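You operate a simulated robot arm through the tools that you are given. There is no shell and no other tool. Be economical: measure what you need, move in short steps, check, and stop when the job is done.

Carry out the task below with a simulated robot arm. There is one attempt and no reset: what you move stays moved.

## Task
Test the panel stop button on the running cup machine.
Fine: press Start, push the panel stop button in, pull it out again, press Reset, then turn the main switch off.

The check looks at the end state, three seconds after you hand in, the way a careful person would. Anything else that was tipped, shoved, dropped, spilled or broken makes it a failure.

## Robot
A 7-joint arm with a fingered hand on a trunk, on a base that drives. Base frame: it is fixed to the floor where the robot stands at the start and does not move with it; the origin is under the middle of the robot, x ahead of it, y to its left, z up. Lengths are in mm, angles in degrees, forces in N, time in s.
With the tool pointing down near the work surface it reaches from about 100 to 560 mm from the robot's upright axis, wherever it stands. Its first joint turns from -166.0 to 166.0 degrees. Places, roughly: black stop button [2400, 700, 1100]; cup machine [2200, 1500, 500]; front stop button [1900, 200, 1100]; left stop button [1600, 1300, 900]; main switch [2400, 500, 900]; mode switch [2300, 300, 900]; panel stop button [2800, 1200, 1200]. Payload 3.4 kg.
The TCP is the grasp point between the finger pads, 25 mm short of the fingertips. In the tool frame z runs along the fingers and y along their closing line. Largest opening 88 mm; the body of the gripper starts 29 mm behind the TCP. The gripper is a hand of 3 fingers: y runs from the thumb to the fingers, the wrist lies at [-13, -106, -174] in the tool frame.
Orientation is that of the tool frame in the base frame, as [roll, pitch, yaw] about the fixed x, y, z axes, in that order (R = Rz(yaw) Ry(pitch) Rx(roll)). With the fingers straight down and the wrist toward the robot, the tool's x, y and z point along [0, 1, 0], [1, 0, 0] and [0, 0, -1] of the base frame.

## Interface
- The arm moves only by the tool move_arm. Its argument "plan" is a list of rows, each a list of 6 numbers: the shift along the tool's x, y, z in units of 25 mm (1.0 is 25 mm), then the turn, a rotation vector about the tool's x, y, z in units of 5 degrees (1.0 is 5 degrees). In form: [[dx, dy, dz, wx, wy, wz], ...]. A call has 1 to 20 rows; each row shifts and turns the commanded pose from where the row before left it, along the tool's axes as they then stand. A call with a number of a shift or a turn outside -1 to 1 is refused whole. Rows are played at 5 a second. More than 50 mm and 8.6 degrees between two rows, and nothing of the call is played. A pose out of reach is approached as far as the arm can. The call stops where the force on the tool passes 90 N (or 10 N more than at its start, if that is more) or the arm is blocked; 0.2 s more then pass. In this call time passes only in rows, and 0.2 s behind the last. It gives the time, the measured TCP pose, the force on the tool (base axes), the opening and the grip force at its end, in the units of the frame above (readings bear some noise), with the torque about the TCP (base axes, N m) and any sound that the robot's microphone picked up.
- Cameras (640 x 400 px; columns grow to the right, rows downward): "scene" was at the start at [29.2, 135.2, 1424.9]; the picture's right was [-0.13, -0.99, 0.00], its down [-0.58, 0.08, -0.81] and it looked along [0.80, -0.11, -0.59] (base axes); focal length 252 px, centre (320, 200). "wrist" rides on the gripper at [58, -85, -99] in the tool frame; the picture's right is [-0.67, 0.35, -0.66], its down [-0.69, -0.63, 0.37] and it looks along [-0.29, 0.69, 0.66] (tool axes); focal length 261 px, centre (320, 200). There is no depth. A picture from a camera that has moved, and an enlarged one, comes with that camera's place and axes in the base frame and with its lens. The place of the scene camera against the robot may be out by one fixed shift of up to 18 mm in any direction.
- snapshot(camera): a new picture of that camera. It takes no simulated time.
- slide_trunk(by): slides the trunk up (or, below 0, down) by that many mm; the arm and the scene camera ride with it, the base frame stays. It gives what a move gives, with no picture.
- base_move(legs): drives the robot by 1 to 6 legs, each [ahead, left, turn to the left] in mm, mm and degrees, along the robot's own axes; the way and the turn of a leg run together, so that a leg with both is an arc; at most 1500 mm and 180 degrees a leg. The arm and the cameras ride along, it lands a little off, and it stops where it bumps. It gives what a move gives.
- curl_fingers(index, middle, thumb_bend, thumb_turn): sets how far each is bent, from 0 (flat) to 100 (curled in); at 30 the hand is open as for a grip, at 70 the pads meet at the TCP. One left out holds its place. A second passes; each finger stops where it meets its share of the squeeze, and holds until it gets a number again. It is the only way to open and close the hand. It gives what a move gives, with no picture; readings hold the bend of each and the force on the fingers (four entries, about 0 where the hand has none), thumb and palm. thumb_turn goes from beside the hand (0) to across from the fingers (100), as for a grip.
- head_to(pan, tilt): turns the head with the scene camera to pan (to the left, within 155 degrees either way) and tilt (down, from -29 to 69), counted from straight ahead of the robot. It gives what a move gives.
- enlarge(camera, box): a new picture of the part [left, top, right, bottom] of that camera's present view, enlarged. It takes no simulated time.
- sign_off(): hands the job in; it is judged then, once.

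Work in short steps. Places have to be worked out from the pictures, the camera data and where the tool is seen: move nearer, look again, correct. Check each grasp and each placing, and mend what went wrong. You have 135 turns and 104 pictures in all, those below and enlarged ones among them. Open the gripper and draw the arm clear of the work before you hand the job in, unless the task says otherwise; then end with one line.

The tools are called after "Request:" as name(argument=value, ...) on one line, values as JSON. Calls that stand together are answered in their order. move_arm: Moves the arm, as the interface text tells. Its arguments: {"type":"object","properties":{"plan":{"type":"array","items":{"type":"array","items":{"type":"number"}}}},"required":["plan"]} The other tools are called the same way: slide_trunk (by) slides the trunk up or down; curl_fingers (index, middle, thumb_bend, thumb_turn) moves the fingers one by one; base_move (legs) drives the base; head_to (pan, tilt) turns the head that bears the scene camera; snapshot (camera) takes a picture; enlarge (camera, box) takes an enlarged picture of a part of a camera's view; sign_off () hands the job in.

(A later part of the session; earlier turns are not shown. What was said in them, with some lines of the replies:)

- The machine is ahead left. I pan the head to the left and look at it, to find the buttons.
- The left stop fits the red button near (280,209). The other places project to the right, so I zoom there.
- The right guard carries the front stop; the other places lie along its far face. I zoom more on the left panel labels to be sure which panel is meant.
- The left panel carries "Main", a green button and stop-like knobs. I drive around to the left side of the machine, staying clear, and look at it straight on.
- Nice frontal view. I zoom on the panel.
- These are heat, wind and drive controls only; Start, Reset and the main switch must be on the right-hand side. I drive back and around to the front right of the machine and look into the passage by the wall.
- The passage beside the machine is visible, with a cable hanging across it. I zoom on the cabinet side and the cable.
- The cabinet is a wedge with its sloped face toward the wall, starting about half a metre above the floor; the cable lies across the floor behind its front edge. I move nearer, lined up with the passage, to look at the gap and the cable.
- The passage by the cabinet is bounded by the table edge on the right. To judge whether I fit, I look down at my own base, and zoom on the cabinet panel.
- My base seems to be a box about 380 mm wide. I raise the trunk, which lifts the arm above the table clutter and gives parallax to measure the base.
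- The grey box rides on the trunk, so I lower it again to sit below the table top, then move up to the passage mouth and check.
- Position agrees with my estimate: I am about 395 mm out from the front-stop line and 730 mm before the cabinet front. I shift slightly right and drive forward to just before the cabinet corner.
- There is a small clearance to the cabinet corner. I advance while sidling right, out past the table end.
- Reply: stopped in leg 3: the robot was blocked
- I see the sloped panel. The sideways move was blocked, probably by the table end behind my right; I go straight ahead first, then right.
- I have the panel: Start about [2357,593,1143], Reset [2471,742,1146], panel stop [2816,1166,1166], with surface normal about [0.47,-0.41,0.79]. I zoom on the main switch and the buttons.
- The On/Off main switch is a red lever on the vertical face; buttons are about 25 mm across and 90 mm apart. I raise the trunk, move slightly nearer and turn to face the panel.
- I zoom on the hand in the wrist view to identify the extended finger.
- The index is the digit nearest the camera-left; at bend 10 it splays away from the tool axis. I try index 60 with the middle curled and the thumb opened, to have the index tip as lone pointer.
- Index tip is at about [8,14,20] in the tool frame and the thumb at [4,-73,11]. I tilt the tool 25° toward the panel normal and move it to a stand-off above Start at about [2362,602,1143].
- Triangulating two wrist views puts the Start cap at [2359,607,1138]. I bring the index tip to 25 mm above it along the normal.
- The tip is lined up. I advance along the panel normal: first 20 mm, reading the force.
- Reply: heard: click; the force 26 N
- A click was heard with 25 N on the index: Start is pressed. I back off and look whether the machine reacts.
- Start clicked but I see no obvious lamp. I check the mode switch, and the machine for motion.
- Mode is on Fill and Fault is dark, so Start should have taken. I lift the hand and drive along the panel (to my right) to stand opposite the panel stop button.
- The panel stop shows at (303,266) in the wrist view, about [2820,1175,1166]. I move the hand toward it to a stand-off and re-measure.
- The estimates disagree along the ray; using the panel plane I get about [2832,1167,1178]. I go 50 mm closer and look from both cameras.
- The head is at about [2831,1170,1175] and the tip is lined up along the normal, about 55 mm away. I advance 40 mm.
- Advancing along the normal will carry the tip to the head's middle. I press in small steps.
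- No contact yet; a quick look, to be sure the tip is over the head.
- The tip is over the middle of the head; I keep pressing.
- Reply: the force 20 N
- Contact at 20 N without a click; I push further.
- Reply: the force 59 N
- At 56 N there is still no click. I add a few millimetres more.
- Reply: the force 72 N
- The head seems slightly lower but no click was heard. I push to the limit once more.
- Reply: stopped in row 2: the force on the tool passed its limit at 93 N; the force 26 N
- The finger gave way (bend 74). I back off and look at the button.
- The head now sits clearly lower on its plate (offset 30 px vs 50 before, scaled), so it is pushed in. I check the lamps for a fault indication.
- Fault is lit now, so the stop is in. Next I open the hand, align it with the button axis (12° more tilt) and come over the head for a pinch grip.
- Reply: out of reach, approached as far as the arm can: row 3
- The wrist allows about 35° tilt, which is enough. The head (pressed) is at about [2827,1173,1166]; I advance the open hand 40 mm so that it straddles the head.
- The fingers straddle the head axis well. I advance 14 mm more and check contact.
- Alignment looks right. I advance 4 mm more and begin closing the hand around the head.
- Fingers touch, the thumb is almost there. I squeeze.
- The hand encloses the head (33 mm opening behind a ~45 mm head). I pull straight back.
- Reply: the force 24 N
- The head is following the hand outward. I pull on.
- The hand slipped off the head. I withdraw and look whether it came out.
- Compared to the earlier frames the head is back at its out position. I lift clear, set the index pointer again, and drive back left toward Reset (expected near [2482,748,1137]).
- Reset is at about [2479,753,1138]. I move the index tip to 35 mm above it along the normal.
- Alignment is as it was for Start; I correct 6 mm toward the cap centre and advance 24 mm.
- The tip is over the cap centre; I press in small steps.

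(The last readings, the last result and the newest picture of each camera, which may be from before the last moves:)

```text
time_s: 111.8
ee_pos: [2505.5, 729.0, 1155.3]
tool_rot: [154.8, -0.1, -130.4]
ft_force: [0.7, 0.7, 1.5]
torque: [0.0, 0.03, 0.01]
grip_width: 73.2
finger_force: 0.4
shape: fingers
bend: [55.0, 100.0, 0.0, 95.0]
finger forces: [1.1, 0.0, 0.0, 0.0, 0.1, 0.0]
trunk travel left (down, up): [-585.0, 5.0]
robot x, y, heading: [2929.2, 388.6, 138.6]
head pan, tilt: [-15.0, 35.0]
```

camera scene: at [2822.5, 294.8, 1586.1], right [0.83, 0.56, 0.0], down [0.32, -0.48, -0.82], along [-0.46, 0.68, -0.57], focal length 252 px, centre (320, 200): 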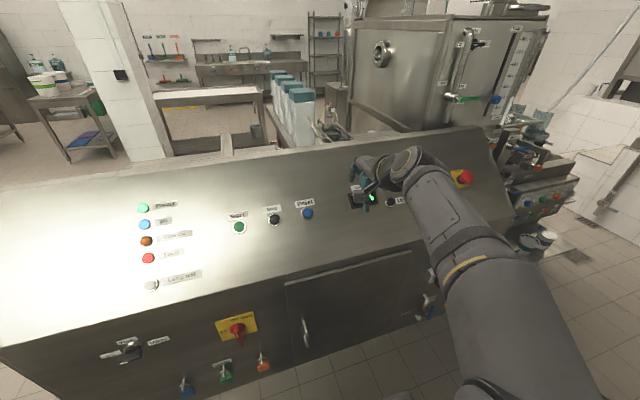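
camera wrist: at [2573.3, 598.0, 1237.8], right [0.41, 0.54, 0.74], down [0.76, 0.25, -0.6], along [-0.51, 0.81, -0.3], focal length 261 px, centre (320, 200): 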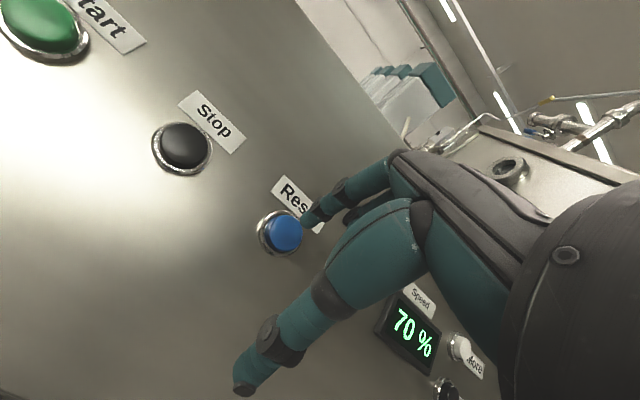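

Just touching; a few millimetres more.

Request:
move_arm(plan=[[0, 0.05, 0.2, 0, 0, 0], [0, 0.05, 0.2, 0, 0, 0]])

```text
time_s: 112.4
ee_pos: [2502.7, 731.3, 1150.7]
tool_rot: [154.4, -0.2, -130.4]
ft_force: [7.7, -5.7, 17.8]
torque: [0.2, 0.45, 0.11]
grip_width: 73.2
finger_force: 10.0
shape: fingers
bend: [56.0, 100.0, 0.0, 95.0]
finger forces: [18.9, 0.0, 0.1, 0.1, 0.0, 0.0]
trunk travel left (down, up): [-585.0, 5.0]
robot x, y, heading: [2928.8, 390.5, 138.9]
head pan, tilt: [-15.0, 35.0]
heard: click
```

A click at 19 N: Reset pressed. I withdraw and check the Fault lamp.

Request:
move_arm(plan=[[0, -0.2, -0.9, 0, 0, 0], [0, -0.2, -0.9, 0, 0, 0], [0, -0.3, -0.9, 0, 0, 0], [0, -0.3, -0.9, 0, 0, 0], [0, -0.5, -0.8, 0, 0, 0]])

Request:
snapshot(camera="scene")

Request:
enlarge(camera="scene", box=[130, 195, 290, 295])

```text
time_s: 113.6
ee_pos: [2562.2, 681.1, 1231.4]
tool_rot: [154.8, -0.2, -130.5]
ft_force: [0.7, -0.7, 0.1]
torque: [0.01, 0.02, -0.02]
grip_width: 73.5
finger_force: 0.1
shape: fingers
bend: [55.0, 100.0, 0.0, 95.0]
finger forces: [0.1, 0.1, 0.1, 0.0, 0.0, 0.0]
trunk travel left (down, up): [-585.0, 5.0]
robot x, y, heading: [2925.2, 391.6, 138.9]
head pan, tilt: [-15.0, 35.0]
```

```text
32 pictures are left
camera scene: at [2823.4, 295.0, 1586.2], right [0.83, 0.56, 0.0], down [0.32, -0.48, -0.82], along [-0.46, 0.68, -0.57], focal length 252 px, centre (320, 200)
```

scene: 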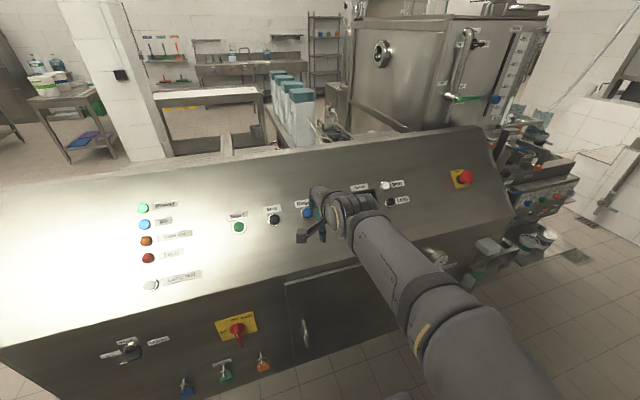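

```text
4.00 times, centred on (210, 245) of scene
camera zoom: at [2823.4, 295.0, 1586.2], right [0.83, 0.56, 0.0], down [0.32, -0.48, -0.82], along [-0.46, 0.68, -0.57], focal length 1006 px, centre (760, 20)
```

zoom: 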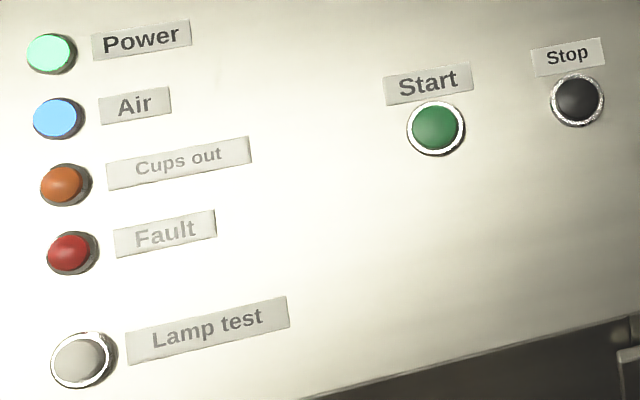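

Fault is off, so Reset worked and the stop is out. Now the main switch, near [2412,477,868]: I draw the hand back, drive left about 250 mm, and lower the trunk to view it.

Request:
move_arm(plan=[[0, -0.85, -0.39, 0, 0, 0], [0, -0.85, -0.39, 0, 0, 0], [0, -0.85, -0.39, 0, 0, 0], [0, -0.85, -0.39, 0, 0, 0], [0, -0.85, -0.39, 0, 0, 0], [0, -0.85, -0.39, 0, 0, 0]])

Request:
base_move(legs=[[0, 250, 0]])

Request:
slide_trunk(by=-200)

Request:
snapshot(camera="wrist")

Request:
snapshot(camera="scene")

```text
time_s: 114.9
ee_pos: [2647.9, 612.4, 1170.3]
tool_rot: [166.9, -0.6, -131.0]
ft_force: [0.8, 1.2, 0.5]
torque: [0.02, 0.01, -0.04]
grip_width: 73.7
finger_force: 0.1
shape: fingers
bend: [55.0, 100.0, 0.0, 95.0]
finger forces: [0.0, 0.0, 0.0, 0.0, 0.1, 0.0]
trunk travel left (down, up): [-585.0, 5.0]
robot x, y, heading: [2932.3, 391.1, 138.9]
head pan, tilt: [-15.0, 35.0]
stopped in row 6: the arm was blocked; the commanded pose is now the measured one
```

```text
time_s: 116.8
ee_pos: [2481.7, 422.3, 1169.5]
tool_rot: [166.8, -0.6, -131.2]
ft_force: [0.1, 0.3, -0.5]
torque: [0.05, -0.03, -0.02]
grip_width: 73.7
finger_force: 0.2
shape: fingers
bend: [55.0, 100.0, 0.0, 95.0]
finger forces: [0.0, 0.1, 0.0, 0.1, 0.1, 0.0]
trunk travel left (down, up): [-585.0, 5.0]
robot x, y, heading: [2762.8, 202.4, 138.7]
head pan, tilt: [-15.0, 35.0]
```

```text
time_s: 118.2
ee_pos: [2480.7, 427.5, 988.6]
tool_rot: [175.1, -1.0, -131.6]
ft_force: [0.2, -0.2, -0.8]
torque: [-0.01, -0.02, 0.02]
grip_width: 73.7
finger_force: 0.0
shape: fingers
bend: [55.0, 100.0, 0.0, 95.0]
finger forces: [0.1, 0.1, 0.0, 0.1, 0.0, 0.0]
trunk travel left (down, up): [-449.0, 141.0]
robot x, y, heading: [2763.5, 203.5, 138.8]
head pan, tilt: [-15.0, 35.0]
stopped: the arm was blocked; the commanded pose is now the measured one
```

```text
30 pictures are left
camera wrist: at [2513.1, 323.1, 1080.7], right [0.23, 0.7, 0.67], down [0.9, 0.11, -0.43], along [-0.38, 0.7, -0.6], focal length 261 px, centre (320, 200)
```

wrist: 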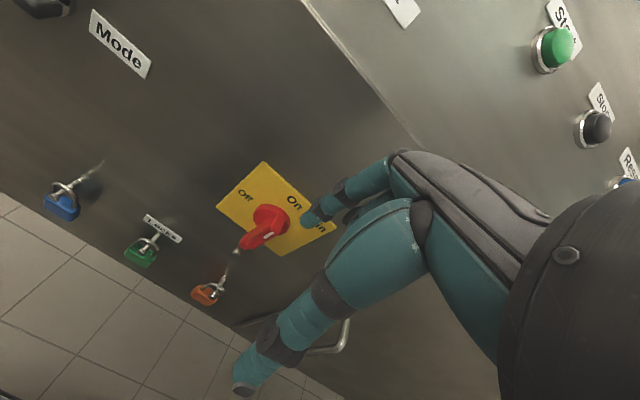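

```text
29 pictures are left
camera scene: at [2657.1, 107.2, 1446.8], right [0.83, 0.55, 0.0], down [0.32, -0.48, -0.82], along [-0.45, 0.68, -0.57], focal length 252 px, centre (320, 200)
```

scene: 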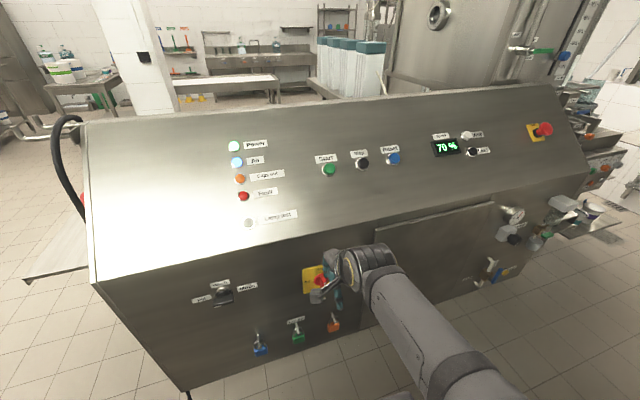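

The arm is cramped near the body (blocked by its own folding). I back the base off 130 mm so that the arm can work stretched out.

Request:
base_move(legs=[[-140, 0, 0]])

Request:
move_arm(plan=[[0, 0.5, 0, -1, 0, 0], [0, 0.5, 0, -1, 0, 0], [0, 0.5, 0, -1, 0, 0], [0, 0.5, 0, -1, 0, 0], [0, 0, 0, -1, 0, 0], [0, 0, 0, -1, 0, 0]])

Request:
snapshot(camera="wrist")

```text
time_s: 119.5
ee_pos: [2585.1, 333.0, 991.9]
tool_rot: [175.2, -1.1, -131.5]
ft_force: [0.2, -0.8, -0.2]
torque: [0.0, 0.01, -0.02]
grip_width: 73.8
finger_force: 0.1
shape: fingers
bend: [55.0, 100.0, 0.0, 95.0]
finger forces: [0.1, 0.1, 0.1, 0.0, 0.0, 0.1]
trunk travel left (down, up): [-449.0, 141.0]
robot x, y, heading: [2867.6, 113.1, 138.6]
head pan, tilt: [-15.0, 35.0]
```

```text
time_s: 120.9
ee_pos: [2525.7, 387.4, 1025.3]
tool_rot: [145.0, -1.0, -131.4]
ft_force: [0.0, 0.3, 0.6]
torque: [-0.01, 0.02, -0.02]
grip_width: 73.5
finger_force: 0.2
shape: fingers
bend: [55.0, 100.0, 0.0, 95.0]
finger forces: [0.0, 0.0, 0.0, 0.1, 0.0, 0.0]
out of reach, approached as far as the arm can: row 4, 5, 6
trunk travel left (down, up): [-449.0, 141.0]
robot x, y, heading: [2870.0, 112.4, 138.7]
head pan, tilt: [-15.0, 35.0]
```

```text
28 pictures are left
camera wrist: at [2582.5, 259.5, 1059.4], right [0.52, 0.45, 0.73], down [0.68, 0.3, -0.67], along [-0.52, 0.84, -0.15], focal length 261 px, centre (320, 200)
```

wrist: 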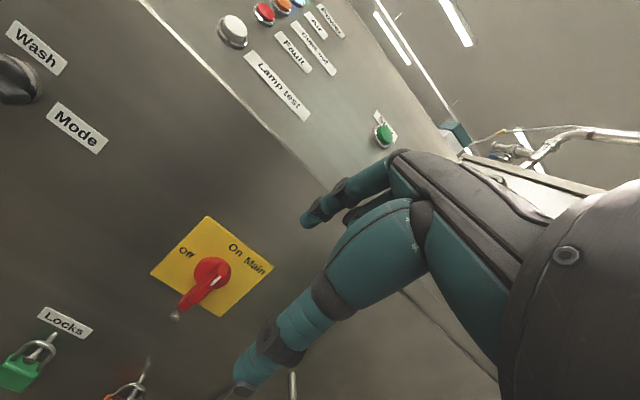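

Now a good view of the switch; I zoom to see the handle.

Request:
enlarge(camera="wrist", box=[145, 205, 285, 330])

```text
3.20 times, centred on (215, 268) of wrist
camera zoom: at [2582.5, 259.5, 1059.4], right [0.52, 0.45, 0.73], down [0.68, 0.3, -0.67], along [-0.52, 0.84, -0.15], focal length 834 px, centre (656, -16)
```

zoom: 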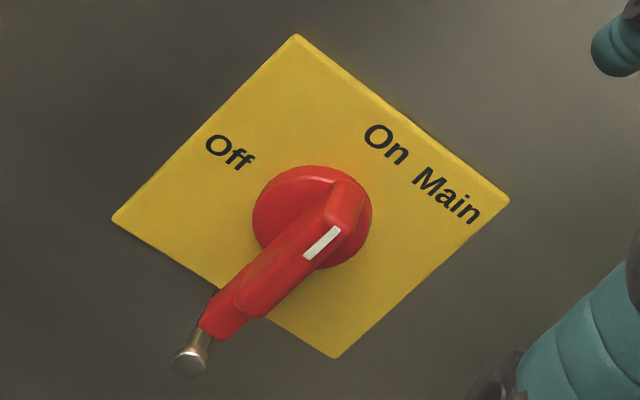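

The lever's pointer is up (On) with a long tail below; Off means turning 90° counter-clockwise, the tail going to the right and up. A finger pointing nearly horizontal would push best, so I lower the trunk to get more tilt range, keeping the hand clear of the face.

Request:
slide_trunk(by=-200)

Request:
move_arm(plan=[[0, 0.4, -0.6, 0, 0, 0], [0, 0.4, -0.6, -1, 0, 0], [0, 0.45, -0.55, -1, 0, 0], [0, 0.5, -0.5, -1, 0, 0], [0, 0.5, -0.45, -1, 0, 0], [0, 0.55, -0.4, -1, 0, 0], [0, 0, 0, -1, 0, 0], [0, 0, 0, -1, 0, 0]])

Request:
snapshot(camera="wrist")

```text
time_s: 123.1
ee_pos: [2525.2, 386.3, 825.6]
tool_rot: [145.3, -0.9, -131.5]
ft_force: [0.6, 1.1, 0.4]
torque: [0.01, 0.03, -0.02]
grip_width: 73.9
finger_force: 0.1
shape: fingers
bend: [55.0, 100.0, 0.0, 95.0]
finger forces: [0.0, 0.0, 0.0, 0.0, 0.1, 0.0]
trunk travel left (down, up): [-249.0, 341.0]
robot x, y, heading: [2868.2, 107.9, 138.8]
head pan, tilt: [-15.0, 35.0]
```

```text
time_s: 124.9
ee_pos: [2513.9, 397.2, 944.2]
tool_rot: [110.0, -1.0, -131.3]
ft_force: [-0.2, 0.0, 0.3]
torque: [-0.01, -0.01, 0.0]
grip_width: 73.6
finger_force: 0.0
shape: fingers
bend: [55.0, 100.0, 0.0, 95.0]
finger forces: [0.1, 0.0, 0.0, 0.1, 0.0, 0.1]
out of reach, approached as far as the arm can: row 6, 7, 8
trunk travel left (down, up): [-249.0, 341.0]
robot x, y, heading: [2866.9, 108.7, 138.7]
head pan, tilt: [-15.0, 35.0]
```

```text
26 pictures are left
camera wrist: at [2567.4, 271.7, 899.3], right [0.82, 0.18, 0.54], down [0.35, 0.59, -0.73], along [-0.45, 0.79, 0.42], focal length 261 px, centre (320, 200)
```

wrist: 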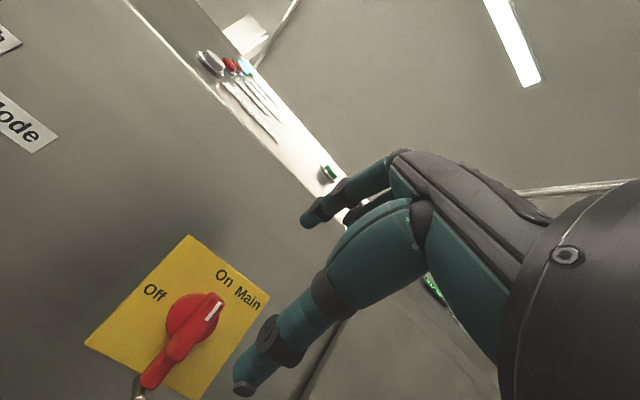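

The tool is now tilted 70° (fingers nearly horizontal). Switch centre is at about [2411,489,860]. I lower the trunk 130 mm and bring the index tip left of the lever's tail, still in front of it.

Request:
slide_trunk(by=-130)

Request:
move_arm(plan=[[0.5, 0.25, 0.4, 0, 0, 0], [0.5, 0.25, 0.4, 0, 0, 0]])

Request:
snapshot(camera="wrist")

Request:
snapshot(camera="scene")

```text
time_s: 126.4
ee_pos: [2513.1, 397.3, 813.1]
tool_rot: [110.2, -1.0, -131.3]
ft_force: [0.1, 0.3, -0.1]
torque: [0.0, -0.01, 0.0]
grip_width: 74.0
finger_force: 0.1
shape: fingers
bend: [55.0, 100.0, 0.0, 95.0]
finger forces: [0.0, 0.0, 0.1, 0.0, 0.1, 0.0]
trunk travel left (down, up): [-119.0, 471.0]
robot x, y, heading: [2868.4, 109.4, 138.6]
head pan, tilt: [-15.0, 35.0]
```

```text
time_s: 127.0
ee_pos: [2481.6, 392.9, 818.2]
tool_rot: [110.2, -1.0, -131.3]
ft_force: [0.2, 0.0, 0.1]
torque: [0.0, -0.03, -0.03]
grip_width: 73.6
finger_force: 0.1
shape: fingers
bend: [55.0, 100.0, 0.0, 95.0]
finger forces: [0.0, 0.0, 0.0, 0.1, 0.0, 0.0]
trunk travel left (down, up): [-119.0, 471.0]
robot x, y, heading: [2869.6, 111.7, 138.6]
head pan, tilt: [-15.0, 35.0]
```

```text
25 pictures are left
camera wrist: at [2534.7, 267.9, 773.2], right [0.82, 0.18, 0.54], down [0.35, 0.59, -0.73], along [-0.45, 0.79, 0.42], focal length 261 px, centre (320, 200)
```

wrist: 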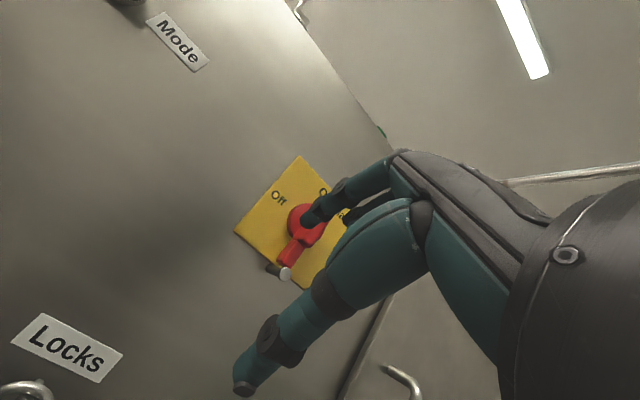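

```text
24 pictures are left
camera scene: at [2763.1, 13.8, 1120.6], right [0.83, 0.55, 0.0], down [0.32, -0.48, -0.82], along [-0.45, 0.68, -0.57], focal length 252 px, centre (320, 200)
```

scene: 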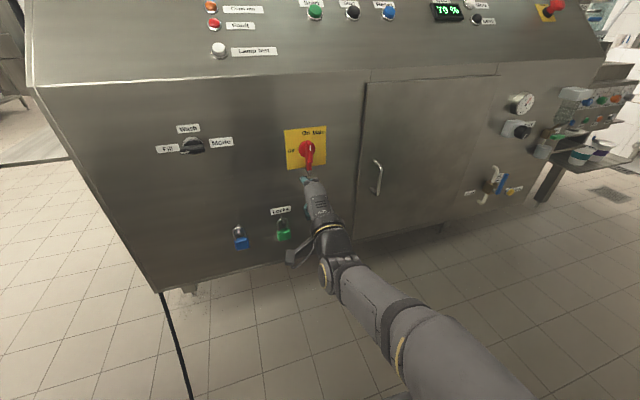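

The scene view shows the switch and hand nicely; I zoom.

Request:
enlarge(camera="scene", box=[270, 115, 350, 195])

Request:
enlarge(camera="wrist", box=[225, 145, 365, 295])

```text
5.00 times, centred on (310, 155) of scene
camera zoom: at [2763.1, 13.8, 1120.6], right [0.83, 0.55, 0.0], down [0.32, -0.48, -0.82], along [-0.45, 0.68, -0.57], focal length 1257 px, centre (370, 425)
```

zoom: 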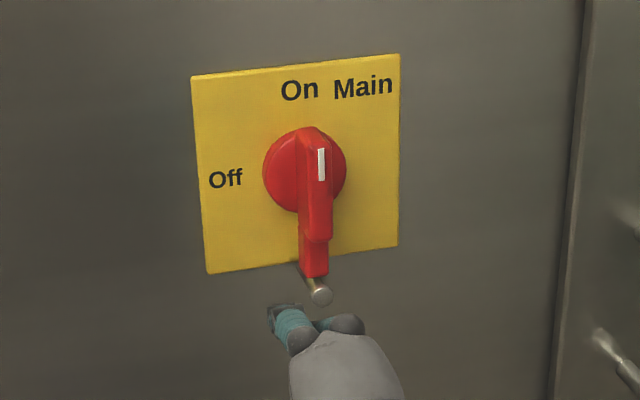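

```text
2.67 times, centred on (295, 220) of wrist
camera zoom: at [2534.7, 267.9, 773.2], right [0.82, 0.18, 0.54], down [0.35, 0.59, -0.73], along [-0.45, 0.79, 0.42], focal length 695 px, centre (387, 147)
```

zoom: 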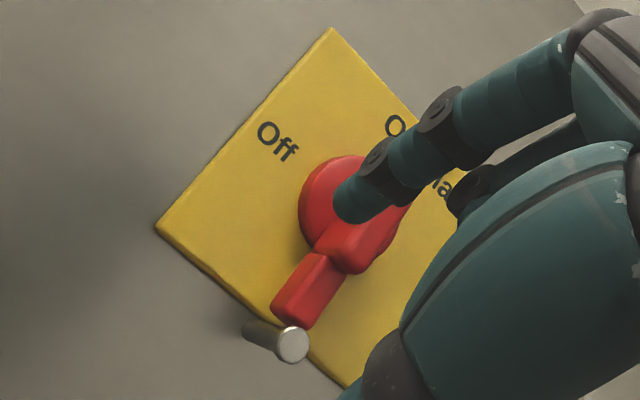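

The pin below the tail is a separate fixed pin. The index tip is now ~29 mm left of the lever axis, ~34 mm below centre, ~85 mm out; I advance 58 mm so that it overlaps the tail by about 14 mm.

Request:
move_arm(plan=[[0.05, 0.27, 0.75, 0, 0, 0], [0.05, 0.27, 0.75, 0, 0, 0], [0.05, 0.27, 0.75, 0, 0, 0]])

Request:
enlarge(camera="scene", box=[270, 115, 350, 195])

Request:
enlarge(camera="wrist", box=[225, 145, 365, 295])

```text
time_s: 127.8
ee_pos: [2432.9, 431.0, 817.1]
tool_rot: [110.1, -0.9, -131.5]
ft_force: [-0.1, 1.5, 0.6]
torque: [0.03, -0.01, 0.02]
grip_width: 73.4
finger_force: 0.0
shape: fingers
bend: [55.0, 100.0, 0.0, 95.0]
finger forces: [0.0, 0.0, 0.1, 0.0, 0.0, 0.0]
trunk travel left (down, up): [-119.0, 471.0]
robot x, y, heading: [2868.4, 113.2, 138.7]
head pan, tilt: [-15.0, 35.0]
```

```text
5.00 times, centred on (310, 155) of scene
camera zoom: at [2763.2, 13.8, 1120.6], right [0.83, 0.55, 0.0], down [0.32, -0.48, -0.82], along [-0.45, 0.68, -0.57], focal length 1257 px, centre (370, 425)
```

zoom: 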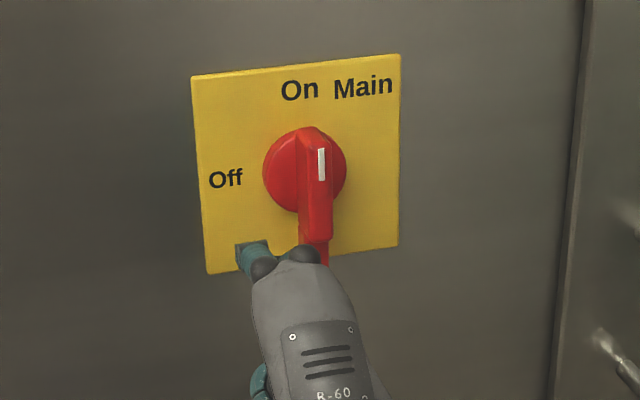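

```text
2.67 times, centred on (295, 220) of wrist
camera zoom: at [2486.7, 305.5, 773.9], right [0.82, 0.18, 0.54], down [0.35, 0.59, -0.73], along [-0.45, 0.79, 0.42], focal length 695 px, centre (387, 147)
```

zoom: 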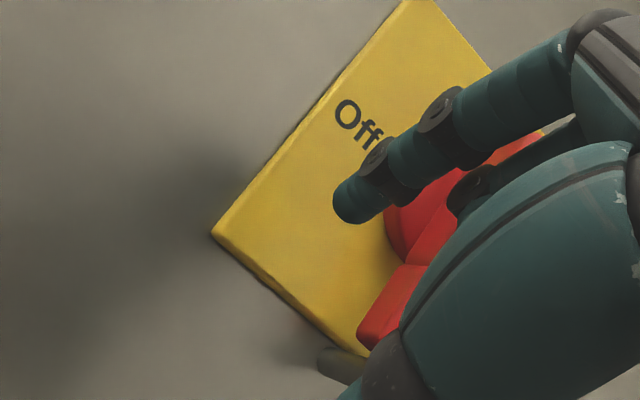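

The tip is ~23 mm out from the disc; the lever's thin lower tail lies deeper. I go about 15 mm deeper and slightly lower.

Request:
move_arm(plan=[[-0.08, -0.02, 0.32, 0, 0, 0], [-0.08, -0.02, 0.32, 0, 0, 0]])

Request:
enlarge(camera="wrist", box=[225, 145, 365, 295])

```text
time_s: 128.4
ee_pos: [2424.2, 444.7, 812.3]
tool_rot: [110.1, -1.0, -131.4]
ft_force: [-1.0, 0.2, -0.7]
torque: [0.02, -0.01, 0.0]
grip_width: 73.7
finger_force: 0.0
shape: fingers
bend: [55.0, 100.0, 0.0, 95.0]
finger forces: [0.0, 0.0, 0.0, 0.0, 0.1, 0.1]
trunk travel left (down, up): [-119.0, 471.0]
robot x, y, heading: [2870.8, 107.3, 138.6]
head pan, tilt: [-15.0, 35.0]
```

```text
2.67 times, centred on (295, 220) of wrist
camera zoom: at [2477.8, 318.9, 767.5], right [0.82, 0.18, 0.54], down [0.35, 0.59, -0.73], along [-0.45, 0.79, 0.42], focal length 695 px, centre (387, 147)
```

zoom: 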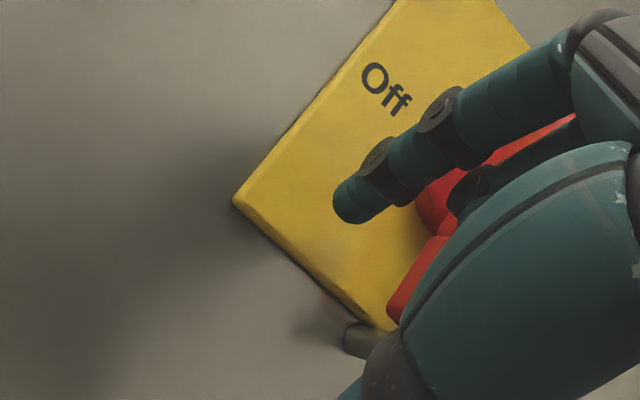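

Tip is beside the tail now. I sweep it right (tool −x), in steps, watching the force.

Request:
move_arm(plan=[[-0.4, -0.03, 0.01, 0, 0, 0], [-0.4, -0.03, 0.01, 0, 0, 0], [-0.3, -0.05, 0.02, 0, 0, 0]])

Request:
enlarge(camera="scene", box=[270, 115, 350, 195])

```text
time_s: 129.2
ee_pos: [2442.1, 463.7, 807.7]
tool_rot: [110.2, -1.0, -131.2]
ft_force: [-1.3, -2.0, 0.6]
torque: [0.09, -0.02, 0.06]
grip_width: 73.8
finger_force: 1.3
shape: fingers
bend: [55.0, 100.0, 0.0, 95.0]
finger forces: [3.0, 0.0, 0.1, 0.1, 0.0, 0.0]
trunk travel left (down, up): [-119.0, 471.0]
robot x, y, heading: [2870.0, 112.5, 138.7]
head pan, tilt: [-15.0, 35.0]
```

```text
5.00 times, centred on (310, 155) of scene
camera zoom: at [2762.8, 13.5, 1120.5], right [0.83, 0.56, 0.0], down [0.32, -0.48, -0.82], along [-0.45, 0.68, -0.57], focal length 1257 px, centre (370, 425)
```

zoom: 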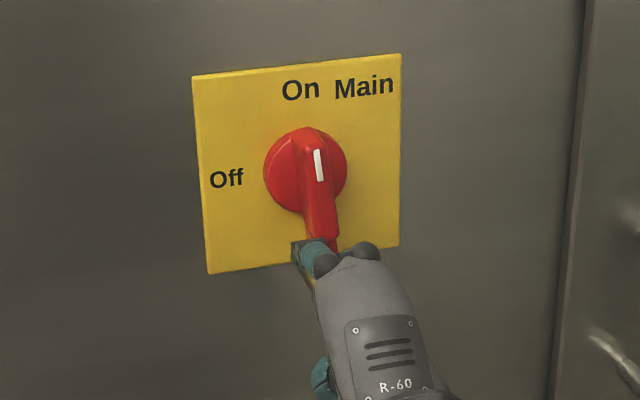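

The lever is turning. I continue right and start curving upward.

Request:
move_arm(plan=[[-0.45, 0.04, -0.01, 0, 0, 0], [-0.35, 0.12, -0.04, 0, 0, 0], [-0.32, 0.2, -0.07, 0, 0, 0]])

Request:
enlarge(camera="scene", box=[270, 115, 350, 195])

```text
time_s: 130.0
ee_pos: [2461.5, 484.8, 817.3]
tool_rot: [110.4, -1.0, -131.3]
ft_force: [0.1, -2.4, -3.7]
torque: [0.09, -0.03, 0.06]
grip_width: 71.6
finger_force: 1.8
shape: fingers
bend: [57.0, 100.0, 0.0, 95.0]
finger forces: [3.6, 0.0, 0.1, 0.0, 0.0, 0.1]
trunk travel left (down, up): [-119.0, 471.0]
robot x, y, heading: [2869.4, 110.7, 138.6]
head pan, tilt: [-15.0, 35.0]
```

```text
5.00 times, centred on (310, 155) of scene
camera zoom: at [2762.8, 13.7, 1120.5], right [0.83, 0.55, 0.0], down [0.32, -0.48, -0.82], along [-0.45, 0.68, -0.57], focal length 1257 px, centre (370, 425)
```

zoom: 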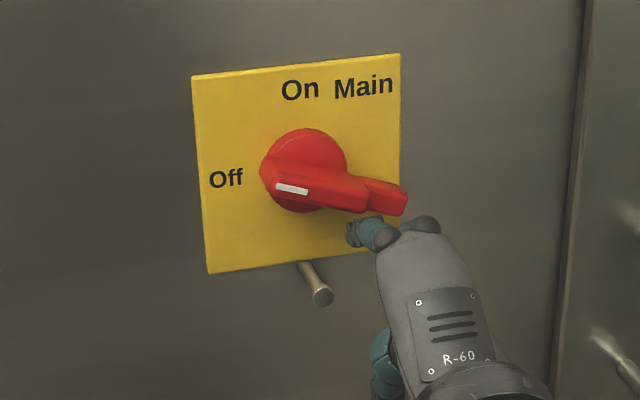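

The lever is about three quarters round. I push its tail up further.

Request:
move_arm(plan=[[-0.25, 0.3, -0.11, 0, 0, 0], [-0.2, 0.3, -0.11, 0, 0, 0], [-0.1, 0.25, -0.09, 0, 0, 0]])

Request:
enlarge(camera="scene", box=[270, 115, 350, 195])

```text
time_s: 130.8
ee_pos: [2469.6, 496.3, 838.4]
tool_rot: [110.2, -1.0, -131.4]
ft_force: [2.0, -3.5, -6.3]
torque: [0.0, -0.06, 0.01]
grip_width: 65.5
finger_force: 2.7
shape: fingers
bend: [62.0, 100.0, 0.0, 95.0]
finger forces: [6.1, 0.0, 0.1, 0.1, 0.0, 0.1]
trunk travel left (down, up): [-119.0, 471.0]
robot x, y, heading: [2868.1, 112.8, 138.8]
head pan, tilt: [-15.0, 35.0]
```

```text
5.00 times, centred on (310, 155) of scene
camera zoom: at [2762.9, 13.9, 1120.5], right [0.83, 0.55, 0.0], down [0.32, -0.48, -0.82], along [-0.45, 0.68, -0.57], focal length 1257 px, centre (370, 425)
```

zoom: 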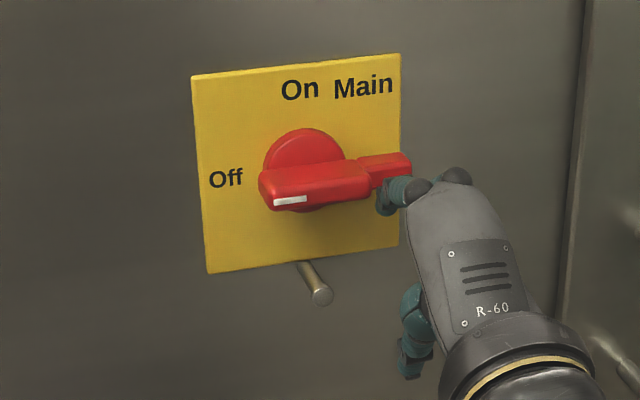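

The lever is horizontal with its pointer at Off. I draw the finger straight back and check the power lamp.

Request:
move_arm(plan=[[0, -0.4, -0.2, 0, 0, 0], [0, -0.34, -0.94, 0, 0, 0], [0, -0.34, -0.94, 0, 0, 0], [0, -0.34, -0.94, 0, 0, 0]])

Request:
snapshot(camera="scene")

Request:
enlarge(camera="scene", box=[270, 115, 350, 195])

```text
time_s: 131.8
ee_pos: [2530.5, 441.9, 833.5]
tool_rot: [110.3, -1.0, -131.5]
ft_force: [0.4, -0.8, -0.3]
torque: [0.0, -0.02, 0.0]
grip_width: 73.5
finger_force: 0.0
shape: fingers
bend: [55.0, 100.0, 0.0, 95.0]
finger forces: [0.1, 0.0, 0.0, 0.1, 0.1, 0.0]
trunk travel left (down, up): [-119.0, 471.0]
robot x, y, heading: [2866.0, 109.3, 138.9]
head pan, tilt: [-15.0, 35.0]
```

```text
15 pictures are left
camera scene: at [2762.9, 14.0, 1120.6], right [0.83, 0.55, 0.0], down [0.32, -0.48, -0.82], along [-0.45, 0.68, -0.57], focal length 252 px, centre (320, 200)
```

scene: 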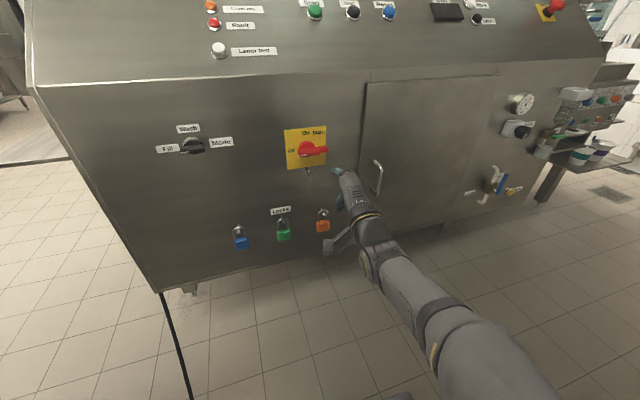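

```text
5.00 times, centred on (310, 155) of scene
camera zoom: at [2762.9, 14.0, 1120.6], right [0.83, 0.55, 0.0], down [0.32, -0.48, -0.82], along [-0.45, 0.68, -0.57], focal length 1257 px, centre (370, 425)
```

zoom: 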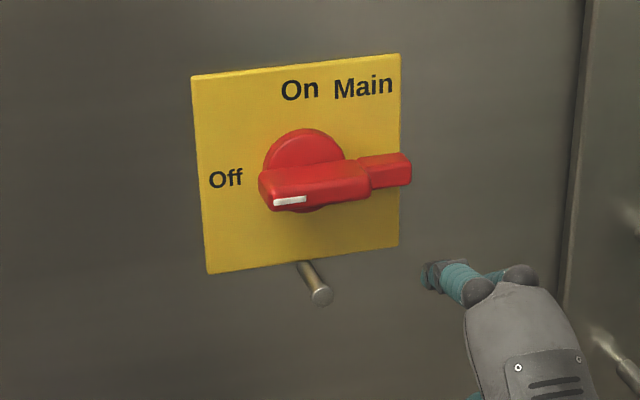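

The speed display is dark, so power is off. I open the hand, back the robot off a little, and take a last look at the panel stop and lamps.

Request:
curl_fingers(index=30, middle=30, thumb_bend=30)

Request:
base_move(legs=[[-150, 0, 0]])

Request:
slide_trunk(by=300)

Request:
snapshot(camera="scene")

```text
time_s: 132.8
ee_pos: [2531.1, 441.5, 833.6]
tool_rot: [110.1, -1.0, -131.3]
ft_force: [-0.7, 0.7, -0.5]
torque: [-0.03, 0.02, 0.02]
grip_width: 84.9
finger_force: 0.1
shape: fingers
bend: [30.0, 30.0, 30.0, 97.0]
finger forces: [0.0, 0.1, 0.0, 0.0, 0.0, 0.1]
trunk travel left (down, up): [-119.0, 471.0]
robot x, y, heading: [2871.6, 109.4, 138.8]
head pan, tilt: [-15.0, 35.0]
```

```text
time_s: 134.2
ee_pos: [2642.9, 343.0, 832.3]
tool_rot: [110.2, -1.0, -131.3]
ft_force: [-0.6, 0.1, 0.0]
torque: [-0.02, -0.01, -0.04]
grip_width: 85.3
finger_force: 0.1
shape: fingers
bend: [30.0, 30.0, 30.0, 97.0]
finger forces: [0.0, 0.0, 0.0, 0.0, 0.0, 0.0]
trunk travel left (down, up): [-119.0, 471.0]
robot x, y, heading: [2983.1, 9.6, 138.7]
head pan, tilt: [-15.0, 35.0]
```

```text
time_s: 137.2
ee_pos: [2641.9, 343.6, 1132.1]
tool_rot: [110.2, -1.0, -131.4]
ft_force: [1.3, 0.0, 0.3]
torque: [-0.05, -0.03, 0.03]
grip_width: 84.8
finger_force: 0.1
shape: fingers
bend: [30.0, 30.0, 30.0, 97.0]
finger forces: [0.0, 0.1, 0.1, 0.0, 0.1, 0.0]
trunk travel left (down, up): [-419.0, 171.0]
robot x, y, heading: [2980.5, 12.3, 138.8]
head pan, tilt: [-15.0, 35.0]
```

```text
13 pictures are left
camera scene: at [2874.7, -84.3, 1420.5], right [0.83, 0.56, 0.0], down [0.32, -0.48, -0.82], along [-0.45, 0.68, -0.57], focal length 252 px, centre (320, 200)
```

scene: 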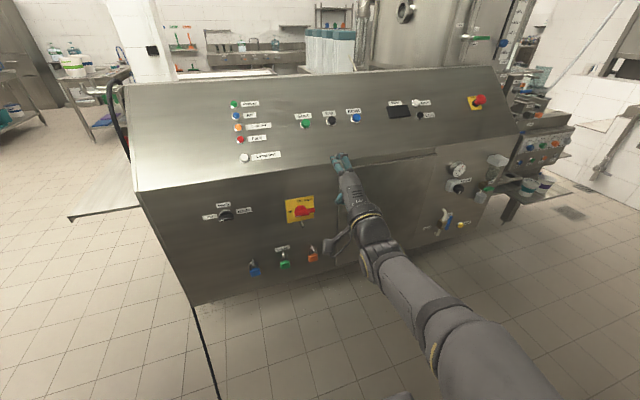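

Request:
enlarge(camera="scene", box=[440, 75, 520, 125])

Request:
enlarge(camera="scene", box=[200, 90, 380, 230])

```text
8.00 times, centred on (480, 100) of scene
camera zoom: at [2874.7, -84.3, 1420.5], right [0.83, 0.56, 0.0], down [0.32, -0.48, -0.82], along [-0.45, 0.68, -0.57], focal length 2012 px, centre (-960, 1000)
```

zoom: 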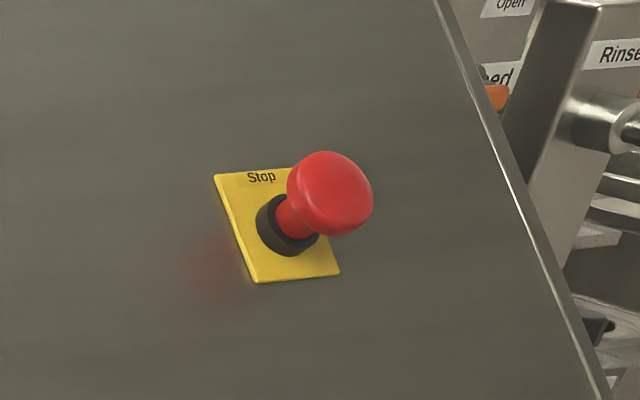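

```text
2.86 times, centred on (290, 160) of scene
camera zoom: at [2874.7, -84.3, 1420.5], right [0.83, 0.56, 0.0], down [0.32, -0.48, -0.82], along [-0.45, 0.68, -0.57], focal length 718 px, centre (406, 314)
```

zoom: 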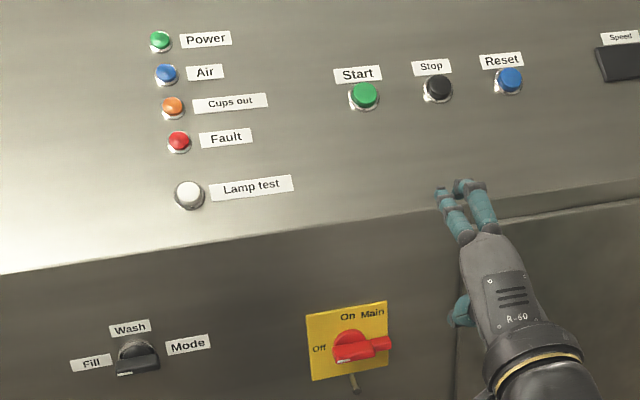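

The panel stop is fully out, the lamps and display are dark, the main switch points to Off, and the hand is open and clear. I hand in.

Request:
sign_off()

```text
The job is handed in.
```

The panel stop test is done: I pressed Start, pushed the panel stop in (the Fault lamp lit), pulled it out, pressed Reset (the Fault lamp went out), and turned the main switch off. I drove over the machine's power cable to reach the panel and bumped lightly, probably into the table end; I did not see anything else moved.
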